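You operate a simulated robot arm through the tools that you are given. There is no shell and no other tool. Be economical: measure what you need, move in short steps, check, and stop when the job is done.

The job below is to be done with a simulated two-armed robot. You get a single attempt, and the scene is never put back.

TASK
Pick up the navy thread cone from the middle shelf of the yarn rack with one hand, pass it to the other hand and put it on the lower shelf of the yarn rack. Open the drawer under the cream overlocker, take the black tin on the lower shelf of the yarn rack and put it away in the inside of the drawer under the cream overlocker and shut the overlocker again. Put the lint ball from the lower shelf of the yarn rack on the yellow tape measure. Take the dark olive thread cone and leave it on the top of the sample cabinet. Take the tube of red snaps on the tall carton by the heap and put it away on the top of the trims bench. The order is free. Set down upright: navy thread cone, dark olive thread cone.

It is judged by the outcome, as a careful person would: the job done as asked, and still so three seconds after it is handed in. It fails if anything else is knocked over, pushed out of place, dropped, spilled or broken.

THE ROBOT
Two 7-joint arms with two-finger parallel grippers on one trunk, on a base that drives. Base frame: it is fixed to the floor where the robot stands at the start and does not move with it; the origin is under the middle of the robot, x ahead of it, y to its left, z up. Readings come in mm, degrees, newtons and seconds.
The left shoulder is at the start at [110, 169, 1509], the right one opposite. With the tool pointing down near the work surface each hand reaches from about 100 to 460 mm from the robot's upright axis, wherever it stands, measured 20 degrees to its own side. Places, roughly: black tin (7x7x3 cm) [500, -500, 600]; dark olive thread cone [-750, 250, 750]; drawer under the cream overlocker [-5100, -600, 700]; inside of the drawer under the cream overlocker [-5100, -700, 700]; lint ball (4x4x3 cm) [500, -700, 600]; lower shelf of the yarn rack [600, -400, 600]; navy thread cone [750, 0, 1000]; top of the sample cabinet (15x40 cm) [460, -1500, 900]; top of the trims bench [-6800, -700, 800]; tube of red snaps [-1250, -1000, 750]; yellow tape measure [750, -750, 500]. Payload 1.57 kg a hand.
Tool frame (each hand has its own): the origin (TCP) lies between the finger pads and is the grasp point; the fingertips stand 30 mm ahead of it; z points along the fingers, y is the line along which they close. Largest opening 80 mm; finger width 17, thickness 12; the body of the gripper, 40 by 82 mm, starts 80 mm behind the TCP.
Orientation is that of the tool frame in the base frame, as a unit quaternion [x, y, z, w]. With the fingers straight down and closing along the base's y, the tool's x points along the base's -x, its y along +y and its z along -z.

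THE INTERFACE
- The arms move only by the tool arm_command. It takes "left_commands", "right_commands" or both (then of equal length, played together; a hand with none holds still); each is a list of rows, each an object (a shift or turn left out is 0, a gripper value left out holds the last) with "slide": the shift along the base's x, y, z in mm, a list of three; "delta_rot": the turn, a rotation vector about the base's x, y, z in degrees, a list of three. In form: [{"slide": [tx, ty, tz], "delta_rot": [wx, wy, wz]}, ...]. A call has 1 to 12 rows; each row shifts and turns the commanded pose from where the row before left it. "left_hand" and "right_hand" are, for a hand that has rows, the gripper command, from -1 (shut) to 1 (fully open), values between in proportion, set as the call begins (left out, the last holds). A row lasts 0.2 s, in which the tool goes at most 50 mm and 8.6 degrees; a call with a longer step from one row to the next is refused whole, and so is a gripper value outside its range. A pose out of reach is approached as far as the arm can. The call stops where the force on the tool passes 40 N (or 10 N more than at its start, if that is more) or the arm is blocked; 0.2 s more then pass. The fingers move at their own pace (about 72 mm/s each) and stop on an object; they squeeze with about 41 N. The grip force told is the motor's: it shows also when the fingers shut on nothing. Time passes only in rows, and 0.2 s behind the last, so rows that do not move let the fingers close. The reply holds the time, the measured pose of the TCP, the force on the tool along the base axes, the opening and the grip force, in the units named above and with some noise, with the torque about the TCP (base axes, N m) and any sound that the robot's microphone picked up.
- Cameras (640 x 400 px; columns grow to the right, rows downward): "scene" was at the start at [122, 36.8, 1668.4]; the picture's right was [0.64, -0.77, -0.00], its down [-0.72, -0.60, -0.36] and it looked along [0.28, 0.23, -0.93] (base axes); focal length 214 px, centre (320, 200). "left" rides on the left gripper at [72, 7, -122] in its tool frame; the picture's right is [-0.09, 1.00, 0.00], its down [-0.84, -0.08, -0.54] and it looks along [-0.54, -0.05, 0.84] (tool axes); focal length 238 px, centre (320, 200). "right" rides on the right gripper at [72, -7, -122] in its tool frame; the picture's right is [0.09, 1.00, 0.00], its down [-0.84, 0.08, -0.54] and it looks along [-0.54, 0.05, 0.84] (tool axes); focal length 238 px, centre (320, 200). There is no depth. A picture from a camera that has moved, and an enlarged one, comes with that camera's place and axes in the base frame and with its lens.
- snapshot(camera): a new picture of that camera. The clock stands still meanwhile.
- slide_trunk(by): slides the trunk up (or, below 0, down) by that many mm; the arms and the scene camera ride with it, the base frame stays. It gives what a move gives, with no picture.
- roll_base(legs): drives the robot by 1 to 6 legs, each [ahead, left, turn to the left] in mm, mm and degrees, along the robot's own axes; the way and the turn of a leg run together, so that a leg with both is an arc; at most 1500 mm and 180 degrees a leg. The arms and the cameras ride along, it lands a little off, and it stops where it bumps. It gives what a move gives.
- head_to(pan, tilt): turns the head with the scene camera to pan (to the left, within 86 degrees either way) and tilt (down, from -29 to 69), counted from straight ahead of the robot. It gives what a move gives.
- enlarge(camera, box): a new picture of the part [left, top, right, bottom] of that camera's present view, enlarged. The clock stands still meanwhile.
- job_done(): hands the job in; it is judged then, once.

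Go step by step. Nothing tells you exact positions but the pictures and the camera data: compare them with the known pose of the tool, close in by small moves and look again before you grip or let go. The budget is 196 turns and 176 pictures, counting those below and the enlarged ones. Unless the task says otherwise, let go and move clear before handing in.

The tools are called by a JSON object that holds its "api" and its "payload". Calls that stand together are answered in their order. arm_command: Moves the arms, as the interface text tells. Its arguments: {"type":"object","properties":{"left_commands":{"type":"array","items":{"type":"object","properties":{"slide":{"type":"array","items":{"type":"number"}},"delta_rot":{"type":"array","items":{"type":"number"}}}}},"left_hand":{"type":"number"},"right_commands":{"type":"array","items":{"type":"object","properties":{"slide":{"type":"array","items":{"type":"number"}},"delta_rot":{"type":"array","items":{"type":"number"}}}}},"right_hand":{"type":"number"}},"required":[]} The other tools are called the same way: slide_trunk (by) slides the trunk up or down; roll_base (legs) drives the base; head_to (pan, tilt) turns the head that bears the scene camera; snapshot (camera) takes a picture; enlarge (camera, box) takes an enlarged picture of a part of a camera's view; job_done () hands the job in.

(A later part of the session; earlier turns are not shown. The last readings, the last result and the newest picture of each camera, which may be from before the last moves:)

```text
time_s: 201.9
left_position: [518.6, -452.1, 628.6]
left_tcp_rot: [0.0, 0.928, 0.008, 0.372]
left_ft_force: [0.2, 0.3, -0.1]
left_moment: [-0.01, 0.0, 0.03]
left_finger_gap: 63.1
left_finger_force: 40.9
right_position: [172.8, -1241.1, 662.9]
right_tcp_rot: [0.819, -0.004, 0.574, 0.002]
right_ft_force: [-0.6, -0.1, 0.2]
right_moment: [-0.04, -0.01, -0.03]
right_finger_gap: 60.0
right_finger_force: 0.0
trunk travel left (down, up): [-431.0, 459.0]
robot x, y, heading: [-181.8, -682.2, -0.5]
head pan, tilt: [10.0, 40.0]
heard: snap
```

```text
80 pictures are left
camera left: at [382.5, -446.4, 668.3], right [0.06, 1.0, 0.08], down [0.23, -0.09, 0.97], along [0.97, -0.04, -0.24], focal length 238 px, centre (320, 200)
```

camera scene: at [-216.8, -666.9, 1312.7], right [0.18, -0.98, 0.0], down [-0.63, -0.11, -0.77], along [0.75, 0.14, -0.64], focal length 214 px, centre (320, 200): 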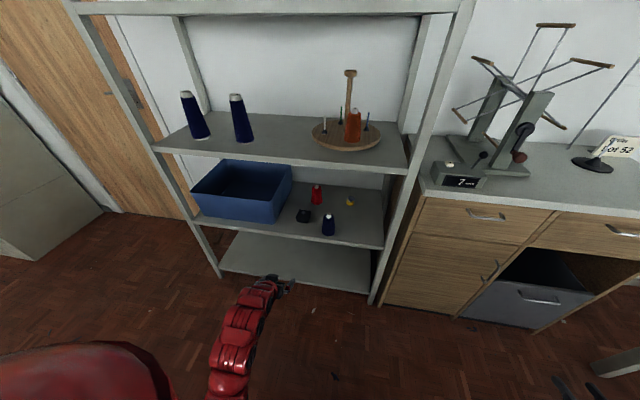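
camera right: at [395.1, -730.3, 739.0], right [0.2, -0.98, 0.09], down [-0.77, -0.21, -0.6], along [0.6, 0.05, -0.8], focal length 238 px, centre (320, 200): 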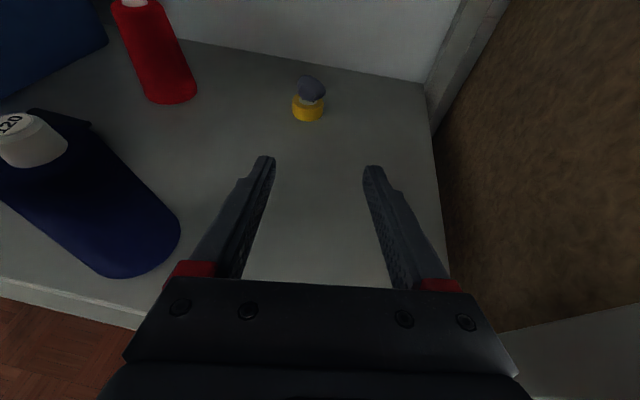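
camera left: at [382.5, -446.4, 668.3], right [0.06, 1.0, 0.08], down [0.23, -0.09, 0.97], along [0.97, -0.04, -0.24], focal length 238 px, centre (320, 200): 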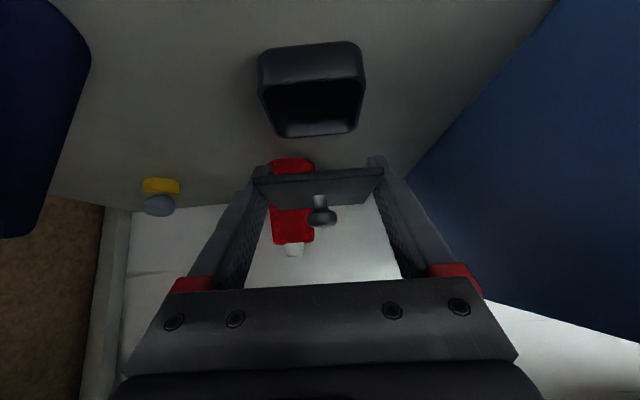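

The lid popped off with a snap; the body remains. I'll lower the lid straight back onto it.

{"api": "arm_command", "payload": {"left_commands": [{"slide": [0, 0, -20]}, {"slide": [0, 0, -15]}, {"slide": [0, 0, -8]}, {"slide": [0, 0, 0]}]}}

{"api": "snapshot", "payload": {"camera": "left"}}

```text
time_s: 202.9
left_position: [518.5, -451.8, 585.0]
left_tcp_rot: [0.001, 0.928, 0.008, 0.372]
left_ft_force: [0.8, -0.5, -0.5]
left_moment: [-0.03, -0.02, -0.04]
left_finger_gap: 63.1
left_finger_force: 41.0
right_position: [172.9, -1240.0, 662.8]
right_tcp_rot: [0.818, -0.004, 0.575, 0.002]
right_ft_force: [0.5, 0.6, -0.3]
right_moment: [0.01, -0.02, -0.02]
right_finger_gap: 60.2
right_finger_force: 0.1
trunk travel left (down, up): [-431.0, 459.0]
robot x, y, heading: [-180.9, -683.4, -0.4]
head pan, tilt: [10.0, 40.0]
```

```text
79 pictures are left
camera left: at [382.6, -446.7, 624.5], right [0.06, 1.0, 0.08], down [0.23, -0.09, 0.97], along [0.97, -0.04, -0.24], focal length 238 px, centre (320, 200)
```

left: 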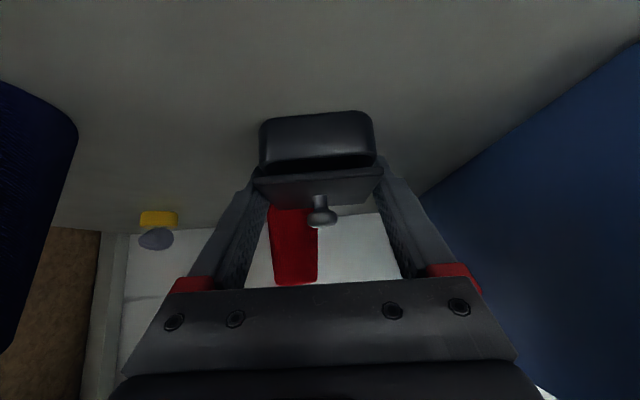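

Well aligned. Lower the last few mm and press.

{"api": "arm_command", "payload": {"left_commands": [{"slide": [0, 0, -4]}, {"slide": [0, 0, -2]}, {"slide": [0, 0, -2]}, {"slide": [0, 0, 0]}]}}

{"api": "snapshot", "payload": {"camera": "left"}}

```text
time_s: 203.9
left_position: [518.3, -452.6, 578.1]
left_tcp_rot: [-0.001, 0.928, 0.008, 0.374]
left_ft_force: [1.2, 0.6, 3.0]
left_moment: [-0.12, -0.11, 0.08]
left_finger_gap: 63.0
left_finger_force: 40.9
right_position: [173.4, -1239.5, 664.0]
right_tcp_rot: [0.818, -0.004, 0.575, 0.002]
right_ft_force: [0.1, 0.0, 0.0]
right_moment: [-0.01, 0.0, -0.02]
right_finger_gap: 60.0
right_finger_force: 0.1
trunk travel left (down, up): [-431.0, 459.0]
robot x, y, heading: [-181.8, -683.1, -0.4]
head pan, tilt: [10.0, 40.0]
```

```text
78 pictures are left
camera left: at [382.6, -446.6, 617.3], right [0.06, 1.0, 0.08], down [0.23, -0.09, 0.97], along [0.97, -0.04, -0.23], focal length 238 px, centre (320, 200)
```

left: 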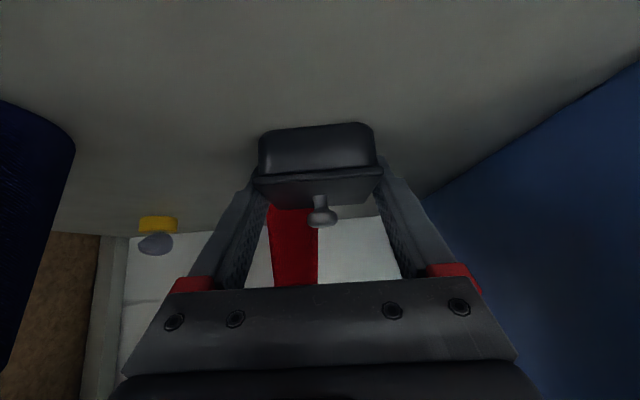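

{"api": "arm_command", "payload": {"left_commands": [{"slide": [0, 0, -2]}, {"slide": [0, 0, -2]}, {"slide": [0, 0, 0]}]}}

{"api": "arm_command", "payload": {"left_commands": [{"slide": [0, 0, -2]}, {"slide": [0, 0, -2]}, {"slide": [0, 0, 0]}]}}

{"api": "snapshot", "payload": {"camera": "left"}}

```text
time_s: 204.8
left_position: [519.4, -452.6, 578.5]
left_tcp_rot: [0.0, 0.926, 0.009, 0.376]
left_ft_force: [2.6, 2.6, 28.3]
left_moment: [-0.11, 0.47, -0.12]
left_finger_gap: 63.0
left_finger_force: 41.1
right_position: [170.7, -1240.2, 663.8]
right_tcp_rot: [0.818, -0.005, 0.576, 0.002]
right_ft_force: [0.8, -0.5, 0.4]
right_moment: [0.03, 0.02, -0.03]
right_finger_gap: 60.1
right_finger_force: 0.0
trunk travel left (down, up): [-431.0, 459.0]
robot x, y, heading: [-179.4, -682.1, -0.2]
head pan, tilt: [10.0, 40.0]
heard: snap
```

```text
time_s: 205.2
left_position: [520.1, -451.9, 578.7]
left_tcp_rot: [-0.001, 0.925, 0.009, 0.381]
left_ft_force: [4.6, 0.1, 15.6]
left_moment: [-0.04, 0.36, 0.0]
left_finger_gap: 62.9
left_finger_force: 40.8
right_position: [172.5, -1240.0, 662.4]
right_tcp_rot: [0.818, -0.004, 0.575, 0.001]
right_ft_force: [0.2, 1.1, 0.5]
right_moment: [-0.04, -0.03, 0.03]
right_finger_gap: 60.0
right_finger_force: 0.0
trunk travel left (down, up): [-431.0, 459.0]
robot x, y, heading: [-179.8, -679.4, -0.2]
head pan, tilt: [10.0, 40.0]
stopped in row 2 (left hand): the force on the tool passed its limit at 42 N (the readings are from after the stop); the commanded pose is now the measured one
```

```text
77 pictures are left
camera left: at [384.7, -446.3, 615.2], right [0.06, 0.99, 0.08], down [0.21, -0.09, 0.97], along [0.97, -0.04, -0.22], focal length 238 px, centre (320, 200)
```

left: 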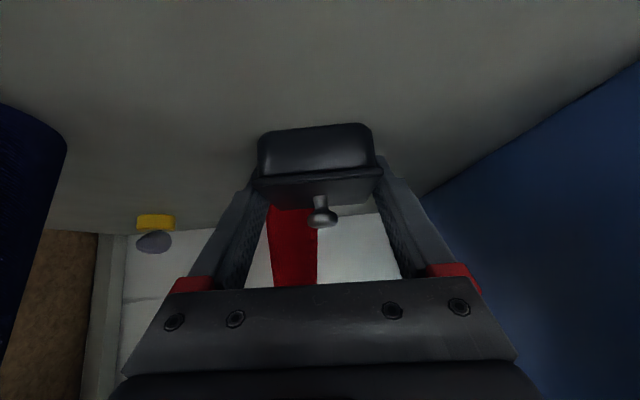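

A second snap: the lid is back on. Now open, and go lower to take the body below the lid rim.

{"api": "arm_command", "payload": {"left_commands": [{"slide": [0, 0, 1], "delta_rot": [0, 0.8, 0]}, {"slide": [0, 0, 0]}, {"slide": [0, 0, 0]}, {"slide": [0, 0, 0]}], "left_hand": 1}}

{"api": "arm_command", "payload": {"left_commands": [{"slide": [0, 0, -5]}, {"slide": [0, 0, -4]}, {"slide": [0, 0, -3]}, {"slide": [0, 0, -2]}, {"slide": [0, 0, -2]}, {"slide": [0, 0, 0]}]}}

{"api": "snapshot", "payload": {"camera": "left"}}

```text
time_s: 206.2
left_position: [520.6, -451.8, 577.6]
left_tcp_rot: [0.0, 0.928, 0.009, 0.373]
left_ft_force: [15.8, 14.1, 22.5]
left_moment: [-0.41, -0.74, 0.82]
left_finger_gap: 67.4
left_finger_force: 0.1
right_position: [172.7, -1239.6, 663.0]
right_tcp_rot: [0.819, -0.004, 0.574, 0.002]
right_ft_force: [0.1, 0.0, -0.1]
right_moment: [0.02, -0.01, -0.01]
right_finger_gap: 60.2
right_finger_force: 0.0
trunk travel left (down, up): [-431.0, 459.0]
robot x, y, heading: [-178.2, -681.4, -0.5]
head pan, tilt: [10.0, 40.0]
```

```text
time_s: 206.7
left_position: [521.9, -448.9, 577.7]
left_tcp_rot: [-0.002, 0.926, 0.01, 0.378]
left_ft_force: [-9.1, 3.9, 16.5]
left_moment: [-0.56, 0.03, -0.25]
left_finger_gap: 76.0
left_finger_force: 0.0
right_position: [171.2, -1239.0, 663.6]
right_tcp_rot: [0.818, -0.004, 0.575, 0.002]
right_ft_force: [0.1, -0.4, -0.1]
right_moment: [0.01, 0.01, 0.03]
right_finger_gap: 60.0
right_finger_force: 0.0
trunk travel left (down, up): [-431.0, 459.0]
robot x, y, heading: [-178.6, -683.3, -0.1]
head pan, tilt: [10.0, 40.0]
stopped in row 2 (left hand): the force on the tool passed its limit at 43 N (the readings are from after the stop); the commanded pose is now the measured one
```

```text
76 pictures are left
camera left: at [385.5, -444.3, 616.0], right [0.06, 1.0, 0.08], down [0.22, -0.09, 0.97], along [0.97, -0.04, -0.23], focal length 238 px, centre (320, 200)
```

left: 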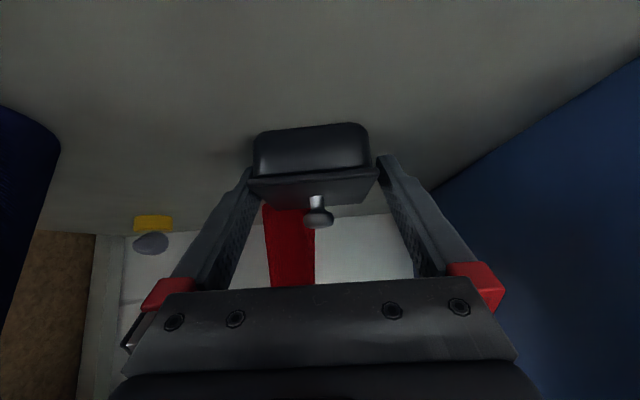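

The fingers are resting on the shelf and the lid overhangs the body, so any tilted grip takes the lid. I'll lift the left hand away and instead take the body from the front, under the rim, with the right hand nearly level.

{"api": "arm_command", "payload": {"left_commands": [{"slide": [0, 0, 10]}, {"slide": [0, 0, 25]}, {"slide": [-10, 0, 30]}, {"slide": [-40, 0, 10]}, {"slide": [-40, 0, 0]}, {"slide": [-40, 0, 0]}, {"slide": [-40, 0, 0]}]}}

{"api": "roll_base", "payload": {"legs": [[-200, 0, 0], [0, 480, 0]]}}

{"api": "arm_command", "payload": {"right_commands": [{"slide": [25, 25, -4], "delta_rot": [0, 0, 0]}, {"slide": [25, 25, -4], "delta_rot": [0, 0, 0]}, {"slide": [25, 25, -4], "delta_rot": [0, 0, 0]}, {"slide": [25, 25, -4], "delta_rot": [0, 0, 0]}, {"slide": [25, 25, -4], "delta_rot": [0, 0, 0]}, {"slide": [25, 25, -4], "delta_rot": [0, 0, 0]}, {"slide": [25, 25, -4], "delta_rot": [0, -4, 0]}, {"slide": [25, 20, -4], "delta_rot": [0, -4, 0]}, {"slide": [20, 10, -4], "delta_rot": [0, -3, 0]}], "right_hand": 1}}

{"api": "snapshot", "payload": {"camera": "right"}}

```text
time_s: 208.3
left_position: [394.3, -449.9, 648.4]
left_tcp_rot: [-0.001, 0.928, 0.009, 0.373]
left_ft_force: [0.3, -0.7, -0.1]
left_moment: [0.0, 0.03, 0.03]
left_finger_gap: 79.9
left_finger_force: 0.1
left hand out of reach, approached as far as the arm can: row 7
right_position: [172.4, -1240.3, 662.4]
right_tcp_rot: [0.818, -0.005, 0.575, 0.002]
right_ft_force: [0.5, -0.1, -0.4]
right_moment: [-0.01, 0.02, -0.01]
right_finger_gap: 60.1
right_finger_force: 0.0
trunk travel left (down, up): [-431.0, 459.0]
robot x, y, heading: [-176.7, -681.5, -0.3]
head pan, tilt: [10.0, 40.0]
```

```text
time_s: 212.3
left_position: [196.8, 31.1, 649.0]
left_tcp_rot: [-0.001, 0.928, 0.009, 0.373]
left_ft_force: [0.0, 0.1, -0.1]
left_moment: [0.01, -0.01, 0.0]
left_finger_gap: 80.2
left_finger_force: 0.0
right_position: [-24.6, -759.0, 664.0]
right_tcp_rot: [0.819, -0.004, 0.574, 0.002]
right_ft_force: [0.0, -0.3, 0.4]
right_moment: [-0.04, 0.04, 0.01]
right_finger_gap: 60.2
right_finger_force: 0.1
trunk travel left (down, up): [-431.0, 459.0]
robot x, y, heading: [-374.5, -200.4, -0.5]
head pan, tilt: [10.0, 40.0]
```

```text
time_s: 214.3
left_position: [197.9, 30.6, 647.8]
left_tcp_rot: [-0.001, 0.928, 0.009, 0.373]
left_ft_force: [-0.8, 0.1, -0.2]
left_moment: [-0.01, 0.03, 0.0]
left_finger_gap: 79.9
left_finger_force: 0.1
right_position: [195.8, -553.2, 627.5]
right_tcp_rot: [0.76, -0.004, 0.65, 0.002]
right_ft_force: [-0.2, -0.2, 0.3]
right_moment: [0.0, -0.02, 0.0]
right_finger_gap: 80.0
right_finger_force: 0.1
trunk travel left (down, up): [-431.0, 459.0]
robot x, y, heading: [-372.1, -204.5, -0.2]
head pan, tilt: [10.0, 40.0]
```

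```text
75 pictures are left
camera right: at [86.9, -545.4, 716.9], right [0.01, -1.0, 0.09], down [-0.67, -0.07, -0.74], along [0.75, -0.06, -0.66], focal length 238 px, centre (320, 200)
```

right: 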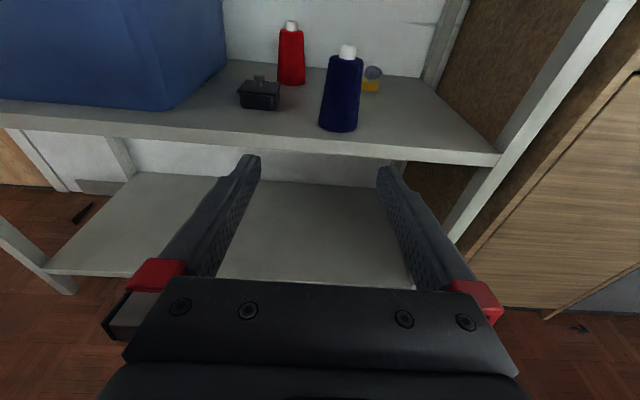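

Align with the tin and approach.

{"api": "roll_base", "payload": {"legs": [[0, 101, 0], [160, 0, 0]]}}

{"api": "snapshot", "payload": {"camera": "right"}}

```text
time_s: 216.5
left_position: [355.7, 128.9, 649.4]
left_tcp_rot: [-0.001, 0.928, 0.009, 0.374]
left_ft_force: [-0.6, -0.4, 0.3]
left_moment: [0.0, -0.01, -0.01]
left_finger_gap: 79.9
left_finger_force: 0.1
right_position: [355.9, -453.3, 626.3]
right_tcp_rot: [0.761, -0.004, 0.649, 0.001]
right_ft_force: [-0.1, 0.5, -1.0]
right_moment: [-0.01, 0.0, -0.02]
right_finger_gap: 80.1
right_finger_force: 0.1
trunk travel left (down, up): [-431.0, 459.0]
robot x, y, heading: [-213.9, -103.1, -0.1]
head pan, tilt: [10.0, 40.0]
```

```text
74 pictures are left
camera right: at [246.7, -446.0, 716.5], right [0.01, -1.0, 0.09], down [-0.67, -0.07, -0.74], along [0.75, -0.05, -0.66], focal length 238 px, centre (320, 200)
```

right: 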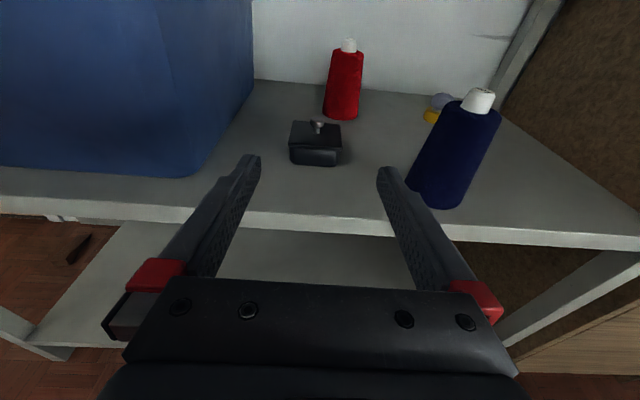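

Tin body front at x≈502, y≈-451. Move in front of it, then go low.

{"api": "arm_command", "payload": {"right_commands": [{"slide": [30, 1, -10], "delta_rot": [0, -2, 0]}, {"slide": [30, 1, -10]}, {"slide": [25, 1, -10]}, {"slide": [0, 0, -15]}, {"slide": [0, 0, -8]}, {"slide": [0, 0, -4]}, {"slide": [0, 0, 0]}]}}

{"api": "snapshot", "payload": {"camera": "right"}}

```text
time_s: 218.1
left_position: [355.4, 128.8, 649.0]
left_tcp_rot: [-0.001, 0.927, 0.009, 0.374]
left_ft_force: [0.2, 0.0, 0.5]
left_moment: [0.01, -0.02, 0.01]
left_finger_gap: 80.2
left_finger_force: 0.1
right_position: [441.8, -450.5, 570.0]
right_tcp_rot: [0.749, -0.003, 0.663, 0.0]
right_ft_force: [0.0, -0.1, 0.3]
right_moment: [-0.01, 0.01, 0.01]
right_finger_gap: 80.0
right_finger_force: 0.1
trunk travel left (down, up): [-431.0, 459.0]
robot x, y, heading: [-215.1, -102.6, -0.2]
head pan, tilt: [10.0, 40.0]
```

```text
73 pictures are left
camera right: at [328.6, -443.4, 655.6], right [0.0, -1.0, 0.09], down [-0.64, -0.07, -0.77], along [0.77, -0.05, -0.64], focal length 238 px, centre (320, 200)
```

right: 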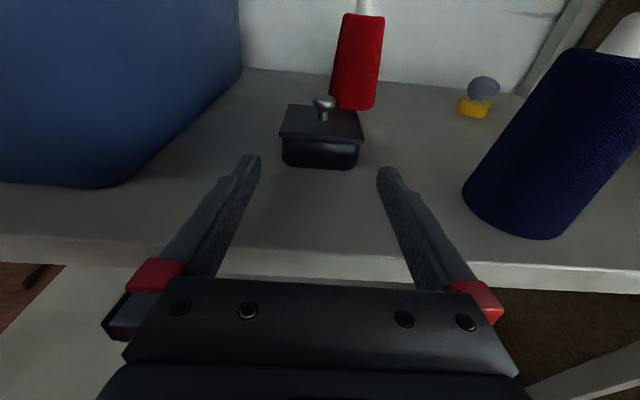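

Lower a bit further to z≈564 and advance so the tips flank the body under the rim.

{"api": "arm_command", "payload": {"right_commands": [{"slide": [0, 0, -3]}, {"slide": [0, 0, -2.5]}, {"slide": [0, 0, 0]}]}}

{"api": "arm_command", "payload": {"right_commands": [{"slide": [15, 0, 0]}, {"slide": [15, 0, 0]}, {"slide": [15, 0, 0]}, {"slide": [12, 0, 0]}, {"slide": [0, 0, 0]}]}}

{"api": "snapshot", "payload": {"camera": "right"}}

```text
time_s: 218.9
left_position: [355.6, 130.5, 649.4]
left_tcp_rot: [-0.001, 0.927, 0.009, 0.374]
left_ft_force: [-0.5, 0.3, -0.5]
left_moment: [0.01, 0.0, -0.02]
left_finger_gap: 80.1
left_finger_force: 0.1
right_position: [441.9, -449.8, 563.8]
right_tcp_rot: [0.748, -0.003, 0.664, 0.001]
right_ft_force: [-0.5, -0.3, 0.7]
right_moment: [0.0, 0.01, 0.0]
right_finger_gap: 79.9
right_finger_force: 0.1
trunk travel left (down, up): [-431.0, 459.0]
robot x, y, heading: [-217.9, -101.9, -0.4]
head pan, tilt: [10.0, 40.0]
```

```text
time_s: 220.0
left_position: [352.6, 130.8, 650.0]
left_tcp_rot: [0.0, 0.927, 0.008, 0.375]
left_ft_force: [-0.8, -0.1, -1.0]
left_moment: [-0.02, -0.01, 0.03]
left_finger_gap: 80.0
left_finger_force: 0.1
right_position: [493.7, -450.4, 565.2]
right_tcp_rot: [0.749, -0.005, 0.663, 0.002]
right_ft_force: [-26.4, 4.6, 18.0]
right_moment: [0.42, 1.91, 0.03]
right_finger_gap: 79.9
right_finger_force: 0.1
trunk travel left (down, up): [-431.0, 459.0]
robot x, y, heading: [-212.3, -103.9, -0.5]
head pan, tilt: [10.0, 40.0]
stopped in row 5 (right hand): the force on the tool passed its limit at 57 N (the readings are from after the stop); the commanded pose is now the measured one
```

```text
72 pictures are left
camera right: at [380.0, -443.2, 651.0], right [0.0, -1.0, 0.09], down [-0.64, -0.07, -0.77], along [0.77, -0.06, -0.64], focal length 238 px, centre (320, 200)
```

right: 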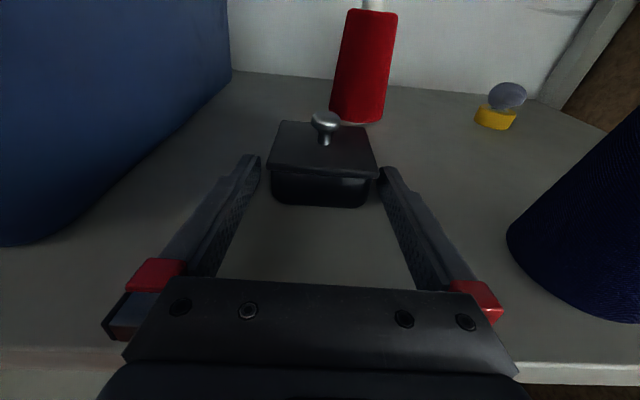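

The wrist meets the shelf edge, but the tips already flank ~25 mm of the body. Relieve 2 mm and close.

{"api": "arm_command", "payload": {"right_commands": [{"slide": [-2, 0, 0.5]}, {"slide": [0, 0, 0]}]}}

{"api": "arm_command", "payload": {"right_commands": [{"slide": [0, 0, 0]}, {"slide": [0, 0, 0]}, {"slide": [0, 0, 0]}, {"slide": [0, 0, 0]}], "right_hand": -1}}

{"api": "snapshot", "payload": {"camera": "right"}}

```text
time_s: 220.6
left_position: [353.8, 130.6, 649.5]
left_tcp_rot: [-0.001, 0.927, 0.009, 0.375]
left_ft_force: [-0.4, 0.4, 0.2]
left_moment: [-0.03, 0.04, 0.01]
left_finger_gap: 80.1
left_finger_force: 0.1
right_position: [492.5, -451.4, 562.3]
right_tcp_rot: [0.75, -0.005, 0.662, 0.003]
right_ft_force: [-12.4, 1.5, 9.5]
right_moment: [0.18, 0.93, 0.15]
right_finger_gap: 80.0
right_finger_force: 0.1
trunk travel left (down, up): [-431.0, 459.0]
robot x, y, heading: [-215.1, -99.2, -0.4]
head pan, tilt: [10.0, 40.0]
```

```text
time_s: 221.6
left_position: [354.2, 129.6, 649.1]
left_tcp_rot: [0.0, 0.928, 0.008, 0.373]
left_ft_force: [-0.2, -0.1, 0.8]
left_moment: [0.0, -0.03, 0.03]
left_finger_gap: 80.0
left_finger_force: 0.1
right_position: [492.9, -451.0, 563.5]
right_tcp_rot: [0.749, -0.004, 0.662, 0.001]
right_ft_force: [-10.1, -1.1, 8.2]
right_moment: [-0.07, 0.19, 0.28]
right_finger_gap: 61.3
right_finger_force: 40.9
trunk travel left (down, up): [-431.0, 459.0]
robot x, y, heading: [-215.5, -105.6, -0.2]
head pan, tilt: [10.0, 40.0]
```

```text
71 pictures are left
camera right: at [380.1, -443.7, 649.4], right [0.0, -1.0, 0.09], down [-0.64, -0.07, -0.76], along [0.77, -0.06, -0.64], focal length 238 px, centre (320, 200)
```

right: 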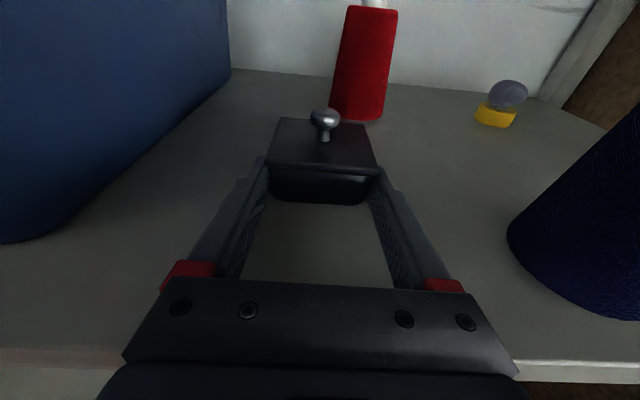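

Gripped on the body (61 mm) beneath the rim. Lift slowly.

{"api": "arm_command", "payload": {"right_commands": [{"slide": [0, 0, 5]}, {"slide": [0, 0, 8]}, {"slide": [0, 0, 12]}, {"slide": [0, 0, 20]}, {"slide": [0, 0, 20]}, {"slide": [0, 0, 0]}]}}

{"api": "snapshot", "payload": {"camera": "right"}}

```text
time_s: 223.0
left_position: [355.1, 129.5, 648.4]
left_tcp_rot: [-0.001, 0.928, 0.009, 0.373]
left_ft_force: [0.9, -0.2, 0.0]
left_moment: [0.0, -0.04, -0.01]
left_finger_gap: 79.8
left_finger_force: 0.1
right_position: [492.2, -450.5, 625.9]
right_tcp_rot: [0.751, -0.005, 0.661, 0.001]
right_ft_force: [0.2, 0.5, -1.3]
right_moment: [0.03, 0.01, -0.01]
right_finger_gap: 61.3
right_finger_force: 41.1
trunk travel left (down, up): [-431.0, 459.0]
robot x, y, heading: [-221.9, -101.7, -0.2]
head pan, tilt: [10.0, 40.0]
```

```text
70 pictures are left
camera right: at [380.8, -443.9, 713.1], right [0.0, -1.0, 0.09], down [-0.64, -0.07, -0.76], along [0.77, -0.05, -0.64], focal length 238 px, centre (320, 200)
```

right: 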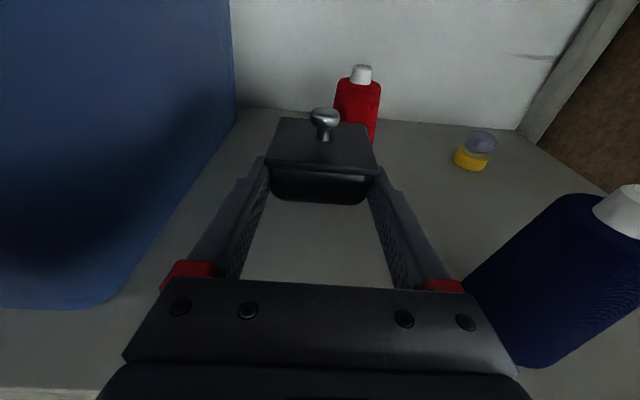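

Tin lifted intact. Retract, back off, raise the trunk and look behind for the olive cone.

{"api": "arm_command", "payload": {"right_commands": [{"slide": [-30, 0, 5]}, {"slide": [-35, 0, 5]}, {"slide": [-35, 0, 0]}, {"slide": [-30, 0, 0]}]}}

{"api": "roll_base", "payload": {"legs": [[-200, 0, 0]]}}

{"api": "slide_trunk", "payload": {"by": 350}}

{"api": "head_to", "payload": {"pan": -86, "tilt": 30}}

{"api": "snapshot", "payload": {"camera": "scene"}}

```text
time_s: 224.0
left_position: [354.8, 128.4, 649.0]
left_tcp_rot: [0.0, 0.927, 0.009, 0.375]
left_ft_force: [-0.5, -0.8, 0.5]
left_moment: [0.01, 0.0, -0.03]
left_finger_gap: 80.0
left_finger_force: 0.0
right_position: [363.3, -451.2, 636.0]
right_tcp_rot: [0.75, -0.005, 0.662, 0.002]
right_ft_force: [-0.3, -0.5, -0.7]
right_moment: [0.03, 0.03, 0.03]
right_finger_gap: 61.3
right_finger_force: 41.5
trunk travel left (down, up): [-431.0, 459.0]
robot x, y, heading: [-219.2, -103.0, -0.4]
head pan, tilt: [10.0, 40.0]
```

```text
time_s: 225.6
left_position: [155.2, 130.4, 649.5]
left_tcp_rot: [-0.001, 0.927, 0.009, 0.374]
left_ft_force: [-0.3, 0.2, 0.2]
left_moment: [-0.02, 0.01, -0.04]
left_finger_gap: 80.4
left_finger_force: 0.1
right_position: [163.5, -451.2, 636.1]
right_tcp_rot: [0.75, -0.005, 0.661, 0.002]
right_ft_force: [0.3, -0.4, 0.3]
right_moment: [0.02, 0.02, -0.03]
right_finger_gap: 61.3
right_finger_force: 41.1
trunk travel left (down, up): [-431.0, 459.0]
robot x, y, heading: [-418.1, -98.5, -0.3]
head pan, tilt: [10.0, 40.0]
```

```text
time_s: 229.0
left_position: [156.8, 130.4, 997.7]
left_tcp_rot: [0.0, 0.928, 0.009, 0.373]
left_ft_force: [-1.1, -0.6, 0.8]
left_moment: [-0.01, -0.01, 0.02]
left_finger_gap: 80.0
left_finger_force: 0.0
right_position: [163.7, -451.2, 986.8]
right_tcp_rot: [0.75, -0.005, 0.662, 0.002]
right_ft_force: [0.4, 0.8, -0.1]
right_moment: [0.0, 0.02, 0.0]
right_finger_gap: 61.3
right_finger_force: 41.1
trunk travel left (down, up): [-781.0, 109.0]
robot x, y, heading: [-417.6, -99.7, -0.3]
head pan, tilt: [10.0, 40.0]
```

```text
time_s: 230.7
left_position: [155.5, 130.0, 998.9]
left_tcp_rot: [0.0, 0.928, 0.009, 0.373]
left_ft_force: [0.0, 0.5, 1.0]
left_moment: [0.0, 0.0, -0.01]
left_finger_gap: 79.7
left_finger_force: 0.1
right_position: [163.4, -451.7, 985.3]
right_tcp_rot: [0.75, -0.005, 0.661, 0.002]
right_ft_force: [-0.6, -0.3, -0.4]
right_moment: [-0.01, 0.0, 0.03]
right_finger_gap: 61.5
right_finger_force: 40.9
trunk travel left (down, up): [-781.0, 109.0]
robot x, y, heading: [-415.3, -100.0, -0.4]
head pan, tilt: [-85.9, 30.0]
```

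```text
69 pictures are left
camera scene: at [-332.0, -190.3, 1678.0], right [-1.0, -0.07, 0.0], down [-0.03, 0.5, -0.87], along [0.06, -0.86, -0.5], focal length 214 px, centre (320, 200)
```

scene: 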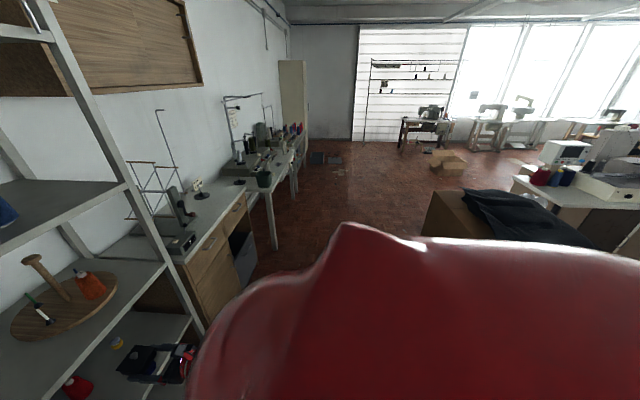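

{"api": "head_to", "payload": {"pan": 86, "tilt": 35}}

{"api": "snapshot", "payload": {"camera": "scene"}}

```text
time_s: 233.3
left_position: [156.6, 129.3, 998.4]
left_tcp_rot: [0.0, 0.928, 0.009, 0.373]
left_ft_force: [-0.4, 0.5, -0.1]
left_moment: [0.01, 0.01, 0.04]
left_finger_gap: 79.8
left_finger_force: 0.0
right_position: [163.4, -451.2, 986.8]
right_tcp_rot: [0.75, -0.005, 0.661, 0.002]
right_ft_force: [-0.8, -0.3, -0.5]
right_moment: [-0.01, -0.01, -0.04]
right_finger_gap: 61.2
right_finger_force: 41.4
trunk travel left (down, up): [-781.0, 109.0]
robot x, y, heading: [-417.9, -99.2, -0.6]
head pan, tilt: [85.9, 35.0]
```

```text
68 pictures are left
camera scene: at [-331.3, -12.3, 1670.2], right [1.0, -0.08, 0.0], down [-0.04, -0.57, -0.82], along [0.06, 0.82, -0.57], focal length 214 px, centre (320, 200)
```

scene: 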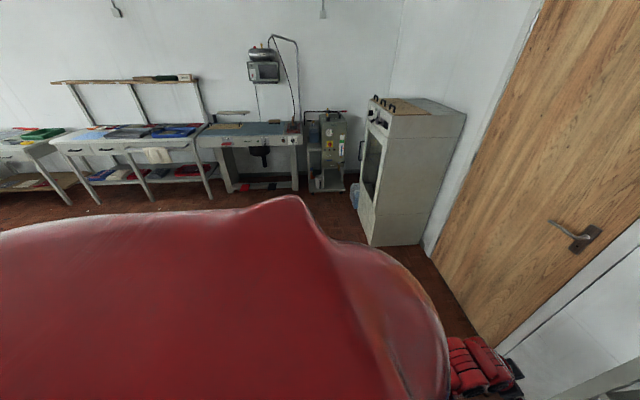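

The left side is free. Turn left 90° and look again.

{"api": "roll_base", "payload": {"legs": [[0, 0, 90]]}}

{"api": "head_to", "payload": {"pan": 60, "tilt": 45}}

{"api": "snapshot", "payload": {"camera": "scene"}}

```text
time_s: 237.6
left_position: [-651.2, 471.4, 996.9]
left_tcp_rot: [0.659, -0.653, -0.271, -0.256]
left_ft_force: [0.5, 0.8, 0.0]
left_moment: [0.01, -0.03, -0.03]
left_finger_gap: 80.0
left_finger_force: 0.0
right_position: [-69.9, 481.7, 986.2]
right_tcp_rot: [0.532, 0.529, 0.467, -0.468]
right_ft_force: [0.8, -0.5, -1.4]
right_moment: [-0.03, -0.04, 0.01]
right_finger_gap: 61.2
right_finger_force: 40.6
trunk travel left (down, up): [-781.0, 109.0]
robot x, y, heading: [-416.5, -101.8, 90.3]
head pan, tilt: [85.9, 35.0]
```

```text
time_s: 238.5
left_position: [-650.2, 471.0, 998.9]
left_tcp_rot: [0.658, -0.654, -0.271, -0.256]
left_ft_force: [-0.3, -0.1, 0.0]
left_moment: [-0.01, 0.0, 0.01]
left_finger_gap: 79.9
left_finger_force: 0.1
right_position: [-70.1, 482.3, 986.1]
right_tcp_rot: [0.531, 0.529, 0.467, -0.469]
right_ft_force: [-0.2, -1.3, 0.0]
right_moment: [-0.02, 0.0, 0.02]
right_finger_gap: 61.5
right_finger_force: 41.1
trunk travel left (down, up): [-781.0, 109.0]
robot x, y, heading: [-415.1, -100.2, 89.8]
head pan, tilt: [60.0, 45.0]
```

```text
67 pictures are left
camera scene: at [-488.9, 21.1, 1655.4], right [0.5, 0.87, 0.0], down [0.61, -0.35, -0.71], along [-0.61, 0.35, -0.71], focal length 214 px, centre (320, 200)
```

scene: 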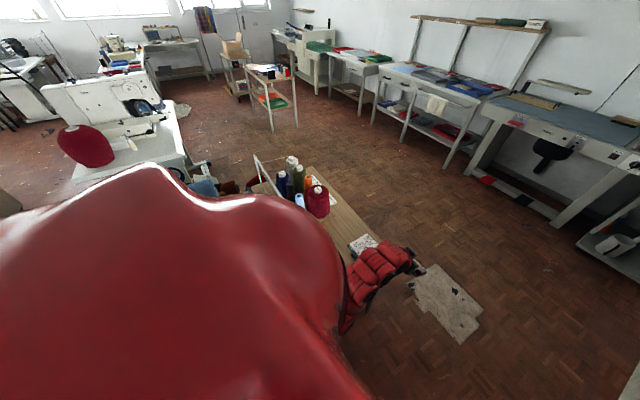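

I see a table with cones to the left-front. Look more steeply near the expected olive position.

{"api": "head_to", "payload": {"pan": 35, "tilt": 62}}

{"api": "snapshot", "payload": {"camera": "scene"}}

{"api": "snapshot", "payload": {"camera": "left"}}

```text
time_s: 239.3
left_position: [-651.9, 471.0, 998.6]
left_tcp_rot: [0.659, -0.653, -0.271, -0.256]
left_ft_force: [0.0, -0.6, 0.0]
left_moment: [0.0, -0.02, -0.04]
left_finger_gap: 80.1
left_finger_force: 0.2
right_position: [-70.6, 482.4, 986.7]
right_tcp_rot: [0.532, 0.528, 0.468, -0.468]
right_ft_force: [-0.1, 0.8, -1.2]
right_moment: [-0.01, 0.0, 0.0]
right_finger_gap: 61.2
right_finger_force: 40.7
trunk travel left (down, up): [-781.0, 109.0]
robot x, y, heading: [-415.8, -101.5, 90.2]
head pan, tilt: [35.0, 62.0]
```

```text
66 pictures are left
camera scene: at [-455.5, 33.3, 1633.7], right [0.82, 0.58, 0.0], down [0.51, -0.72, -0.47], along [-0.27, 0.38, -0.88], focal length 214 px, centre (320, 200)
```

scene: 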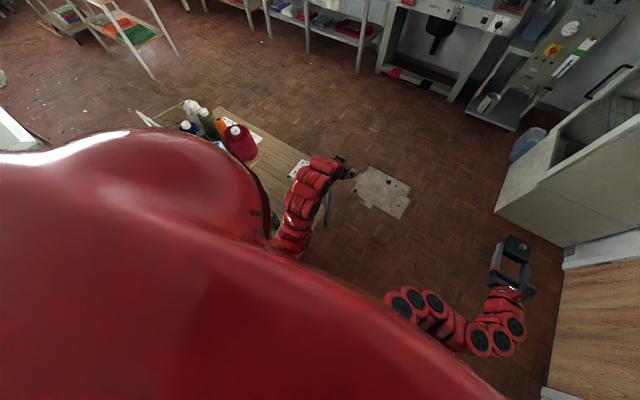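

```text
65 pictures are left
camera left: at [-655.5, 334.7, 1037.6], right [-1.0, 0.05, 0.08], down [0.09, 0.23, 0.97], along [0.03, 0.97, -0.23], focal length 238 px, centre (320, 200)
```

left: 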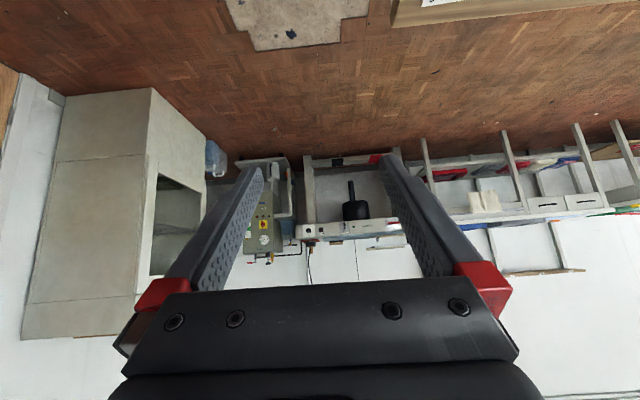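

The near part of the table is hidden by the shoulder. Back off 450 mm and look again.

{"api": "roll_base", "payload": {"legs": [[-450, 0, 0]]}}

{"api": "head_to", "payload": {"pan": 35, "tilt": 45}}

{"api": "snapshot", "payload": {"camera": "scene"}}

```text
time_s: 242.1
left_position: [-648.9, 18.4, 998.3]
left_tcp_rot: [0.656, -0.656, -0.27, -0.257]
left_ft_force: [0.0, -1.0, 0.4]
left_moment: [0.01, -0.01, 0.0]
left_finger_gap: 80.0
left_finger_force: 0.0
right_position: [-67.5, 26.8, 986.2]
right_tcp_rot: [0.534, 0.527, 0.469, -0.466]
right_ft_force: [0.4, -0.1, -0.1]
right_moment: [-0.04, -0.01, 0.0]
right_finger_gap: 61.5
right_finger_force: 41.2
trunk travel left (down, up): [-781.0, 109.0]
robot x, y, heading: [-419.2, -551.2, 89.7]
head pan, tilt: [35.0, 62.0]
```

```text
time_s: 242.9
left_position: [-649.0, 18.2, 999.1]
left_tcp_rot: [-0.656, 0.656, 0.27, 0.258]
left_ft_force: [0.1, 0.2, 0.6]
left_moment: [-0.01, -0.01, -0.01]
left_finger_gap: 80.1
left_finger_force: 0.1
right_position: [-68.5, 26.0, 986.0]
right_tcp_rot: [0.534, 0.527, 0.469, -0.467]
right_ft_force: [0.0, 0.4, -0.9]
right_moment: [-0.03, -0.03, 0.0]
right_finger_gap: 61.5
right_finger_force: 41.1
trunk travel left (down, up): [-781.0, 109.0]
robot x, y, heading: [-417.4, -556.6, 89.8]
head pan, tilt: [35.0, 45.0]
```

```text
64 pictures are left
camera scene: at [-464.9, -406.0, 1655.3], right [0.82, 0.57, 0.0], down [0.4, -0.58, -0.71], along [-0.4, 0.58, -0.71], focal length 214 px, centre (320, 200)
```

scene: 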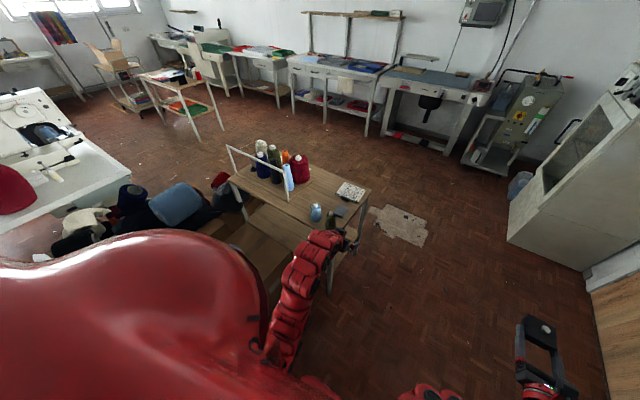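

{"api": "enlarge", "payload": {"camera": "scene", "box": [220, 130, 380, 230]}}

```text
4.00 times, centred on (300, 180) of scene
camera zoom: at [-464.9, -406.0, 1655.3], right [0.82, 0.57, 0.0], down [0.4, -0.58, -0.71], along [-0.4, 0.58, -0.71], focal length 858 px, centre (400, 280)
```

zoom: 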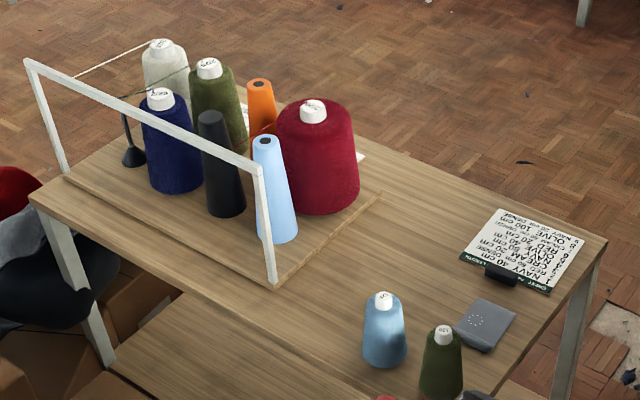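

The small dark olive cone stands near the table's near-right corner, ≈(-822,211), with a light-blue cone ~95 mm to its left. I'll turn the left hand vertical and drive so it comes over the cone.

{"api": "arm_command", "payload": {"left_commands": [{"slide": [10, -15, 0], "delta_rot": [-7.5, 0, 0]}, {"slide": [10, -15, 0], "delta_rot": [-7.5, 0, 0]}, {"slide": [10, -15, 0], "delta_rot": [-7.5, 0, 0]}, {"slide": [10, -15, 0], "delta_rot": [-7.5, 0, 0]}, {"slide": [10, -15, 0], "delta_rot": [-7.5, 0, 0]}, {"slide": [10, -15, 0], "delta_rot": [-6.5, 0, 0]}]}}

{"api": "roll_base", "payload": {"legs": [[0, 235, 0], [180, 0, 0]]}}

{"api": "snapshot", "payload": {"camera": "left"}}

```text
time_s: 244.3
left_position: [-584.8, -85.2, 972.2]
left_tcp_rot: [-0.705, 0.709, 0.006, 0.001]
left_ft_force: [0.5, 0.5, 0.1]
left_moment: [0.02, 0.01, -0.03]
left_finger_gap: 79.9
left_finger_force: 0.0
left hand out of reach, approached as far as the arm can: row 6
right_position: [-68.4, 25.5, 986.8]
right_tcp_rot: [0.534, 0.527, 0.469, -0.466]
right_ft_force: [0.3, 0.6, -1.6]
right_moment: [-0.02, -0.01, -0.02]
right_finger_gap: 61.5
right_finger_force: 41.3
trunk travel left (down, up): [-781.0, 109.0]
robot x, y, heading: [-418.7, -552.5, 89.6]
head pan, tilt: [35.0, 45.0]
```

```text
time_s: 247.2
left_position: [-820.1, 93.9, 972.7]
left_tcp_rot: [-0.706, 0.709, 0.006, 0.002]
left_ft_force: [0.7, -0.9, -0.9]
left_moment: [-0.02, 0.0, 0.02]
left_finger_gap: 79.8
left_finger_force: 0.1
right_position: [-303.1, 207.0, 985.7]
right_tcp_rot: [0.534, 0.528, 0.468, -0.466]
right_ft_force: [0.5, -0.3, -1.3]
right_moment: [-0.04, 0.02, 0.03]
right_finger_gap: 61.1
right_finger_force: 40.6
trunk travel left (down, up): [-781.0, 109.0]
robot x, y, heading: [-654.2, -374.9, 89.9]
head pan, tilt: [35.0, 45.0]
```

```text
62 pictures are left
camera left: at [-825.9, 22.1, 1093.7], right [-1.0, 0.1, 0.01], down [0.08, 0.83, 0.55], along [0.05, 0.55, -0.83], focal length 238 px, centre (320, 200)
```

left: 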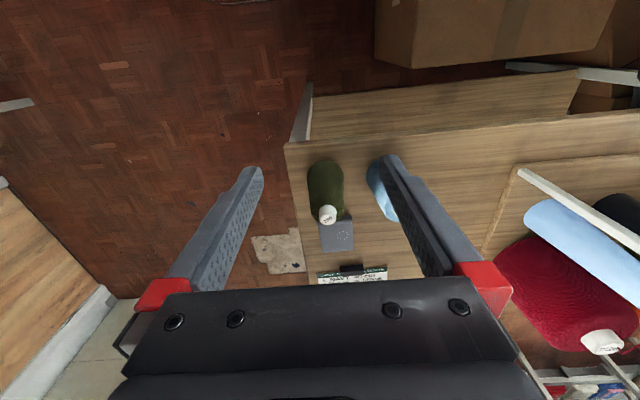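

Olive cone neck at (-820,204), top z≈855. Move over it and descend part way.

{"api": "roll_base", "payload": {"legs": [[100, 0, 0]]}}

{"api": "arm_command", "payload": {"left_commands": [{"slide": [0, 6, 0]}, {"slide": [0, 5, -35]}, {"slide": [0, 0, -35]}, {"slide": [0, 0, 0]}], "left_hand": 0.85}}

{"api": "snapshot", "payload": {"camera": "left"}}

```text
time_s: 248.3
left_position: [-819.6, 195.0, 970.9]
left_tcp_rot: [-0.705, 0.709, 0.005, 0.002]
left_ft_force: [-0.1, 1.3, -0.4]
left_moment: [-0.02, 0.01, -0.01]
left_finger_gap: 80.0
left_finger_force: 0.1
right_position: [-302.5, 307.4, 985.8]
right_tcp_rot: [0.533, 0.528, 0.468, -0.467]
right_ft_force: [0.0, -0.1, -1.4]
right_moment: [-0.04, 0.01, 0.0]
right_finger_gap: 61.5
right_finger_force: 40.8
trunk travel left (down, up): [-781.0, 109.0]
robot x, y, heading: [-653.5, -276.7, 89.6]
head pan, tilt: [35.0, 45.0]
```

```text
time_s: 249.3
left_position: [-819.3, 204.8, 899.9]
left_tcp_rot: [-0.706, 0.708, 0.007, 0.001]
left_ft_force: [-0.2, 1.1, 0.4]
left_moment: [0.0, -0.03, 0.0]
left_finger_gap: 73.8
left_finger_force: 0.0
right_position: [-302.5, 306.7, 986.8]
right_tcp_rot: [0.533, 0.527, 0.469, -0.467]
right_ft_force: [-0.3, 0.3, -1.2]
right_moment: [-0.01, 0.0, 0.01]
right_finger_gap: 61.5
right_finger_force: 40.8
trunk travel left (down, up): [-781.0, 109.0]
robot x, y, heading: [-651.5, -274.9, 89.7]
head pan, tilt: [35.0, 45.0]
```

```text
61 pictures are left
camera left: at [-825.6, 131.9, 1022.2], right [-1.0, 0.1, 0.01], down [0.08, 0.83, 0.55], along [0.05, 0.55, -0.83], focal length 238 px, centre (320, 200)
```

left: 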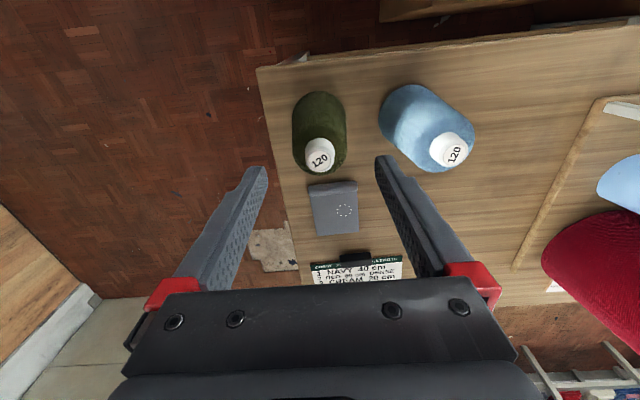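

Centred. Descend to z≈797 and grip.

{"api": "arm_command", "payload": {"left_commands": [{"slide": [0, 0, -35]}, {"slide": [0, 0, -35]}, {"slide": [0, 0, -20]}, {"slide": [0, 0, -13]}, {"slide": [0, 0, 0]}]}}

{"api": "snapshot", "payload": {"camera": "left"}}

```text
time_s: 250.5
left_position: [-819.3, 205.0, 797.7]
left_tcp_rot: [-0.705, 0.709, 0.006, 0.002]
left_ft_force: [0.7, -0.2, 0.2]
left_moment: [0.04, 0.03, -0.04]
left_finger_gap: 74.0
left_finger_force: 0.0
right_position: [-302.5, 307.4, 986.7]
right_tcp_rot: [0.533, 0.527, 0.469, -0.467]
right_ft_force: [0.1, 0.0, -1.2]
right_moment: [-0.05, -0.01, -0.01]
right_finger_gap: 61.5
right_finger_force: 40.8
trunk travel left (down, up): [-781.0, 109.0]
robot x, y, heading: [-650.7, -278.3, 89.8]
head pan, tilt: [35.0, 45.0]
```

```text
60 pictures are left
camera left: at [-825.2, 132.4, 919.7], right [-1.0, 0.1, 0.01], down [0.08, 0.83, 0.55], along [0.05, 0.55, -0.83], focal length 238 px, centre (320, 200)
```

left: 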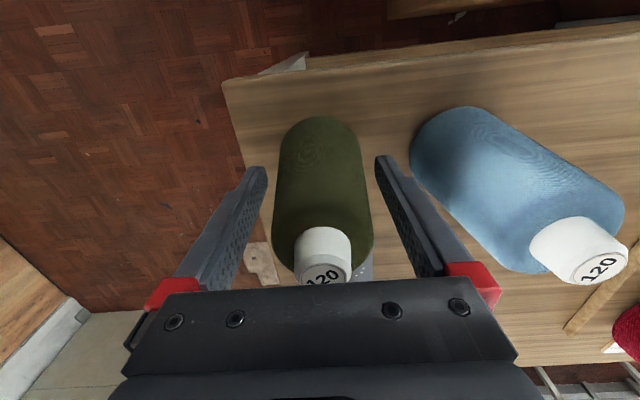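

{"api": "arm_command", "payload": {"left_commands": [{"slide": [0, 0, 0]}, {"slide": [0, 0, 0]}, {"slide": [0, 0, 0]}, {"slide": [0, 0, 10]}, {"slide": [0, 0, 20]}, {"slide": [0, 0, 30]}, {"slide": [0, 0, 35]}, {"slide": [0, 0, 0]}], "left_hand": -1}}

{"api": "snapshot", "payload": {"camera": "left"}}

```text
time_s: 252.3
left_position: [-819.8, 204.8, 894.3]
left_tcp_rot: [-0.705, 0.709, 0.005, 0.0]
left_ft_force: [-0.4, 0.1, -1.2]
left_moment: [-0.02, -0.02, 0.0]
left_finger_gap: 55.3
left_finger_force: 40.9
right_position: [-301.2, 306.4, 986.2]
right_tcp_rot: [0.534, 0.528, 0.468, -0.466]
right_ft_force: [-0.2, 0.1, -0.6]
right_moment: [-0.01, -0.02, 0.01]
right_finger_gap: 61.2
right_finger_force: 41.1
trunk travel left (down, up): [-781.0, 109.0]
robot x, y, heading: [-653.3, -274.7, 89.9]
head pan, tilt: [35.0, 45.0]
```

```text
59 pictures are left
camera left: at [-825.1, 132.4, 1015.6], right [-1.0, 0.1, 0.01], down [0.08, 0.83, 0.55], along [0.05, 0.55, -0.84], focal length 238 px, centre (320, 200)
```

left: 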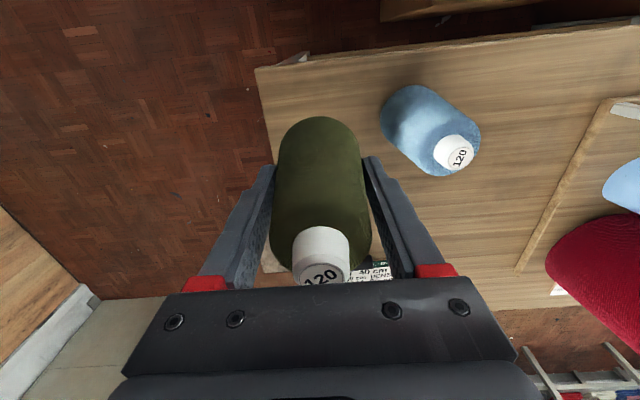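

Olive cone in hand. Back off the table, turn to heading 0 and go toward the sample cabinet.

{"api": "roll_base", "payload": {"legs": [[-300, 0, 0], [0, 0, -90], [250, 0, 0], [0, -500, 0]]}}

{"api": "head_to", "payload": {"pan": -30, "tilt": 35}}

{"api": "snapshot", "payload": {"camera": "scene"}}

```text
time_s: 262.2
left_position: [70.9, -921.7, 894.2]
left_tcp_rot: [0.008, 1.0, 0.004, 0.005]
left_ft_force: [-0.7, -0.2, -1.6]
left_moment: [0.0, -0.01, 0.02]
left_finger_gap: 54.7
left_finger_force: 41.0
right_position: [166.8, -1439.3, 986.2]
right_tcp_rot: [0.75, -0.008, 0.661, 0.005]
right_ft_force: [0.4, 0.4, -1.3]
right_moment: [0.01, 0.0, -0.02]
right_finger_gap: 61.5
right_finger_force: 40.8
trunk travel left (down, up): [-781.0, 109.0]
robot x, y, heading: [-412.5, -1082.4, -0.4]
head pan, tilt: [35.0, 45.0]
```

```text
time_s: 263.5
left_position: [71.6, -920.1, 892.8]
left_tcp_rot: [0.008, 1.0, 0.003, 0.006]
left_ft_force: [-0.4, 0.8, -0.7]
left_moment: [-0.01, -0.01, -0.04]
left_finger_gap: 54.8
left_finger_force: 41.1
right_position: [167.1, -1439.4, 984.9]
right_tcp_rot: [0.75, -0.009, 0.661, 0.005]
right_ft_force: [-0.2, 0.7, -0.6]
right_moment: [-0.01, 0.05, 0.01]
right_finger_gap: 61.6
right_finger_force: 41.3
trunk travel left (down, up): [-781.0, 109.0]
robot x, y, heading: [-411.2, -1083.8, -0.6]
head pan, tilt: [-30.0, 35.0]
```

```text
58 pictures are left
camera scene: at [-255.8, -1128.3, 1670.2], right [-0.51, -0.86, 0.0], down [-0.49, 0.29, -0.82], along [0.7, -0.42, -0.57], focal length 214 px, centre (320, 200)
```

scene: 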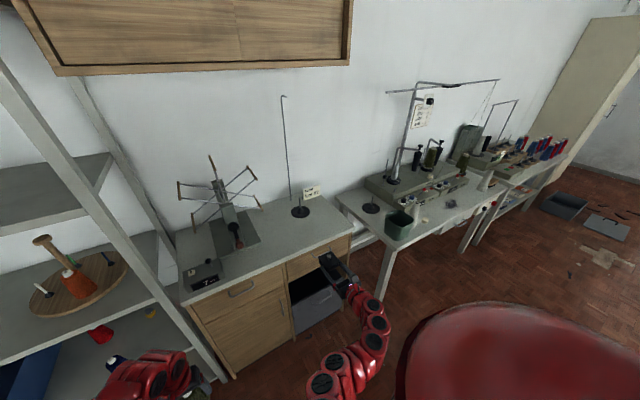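

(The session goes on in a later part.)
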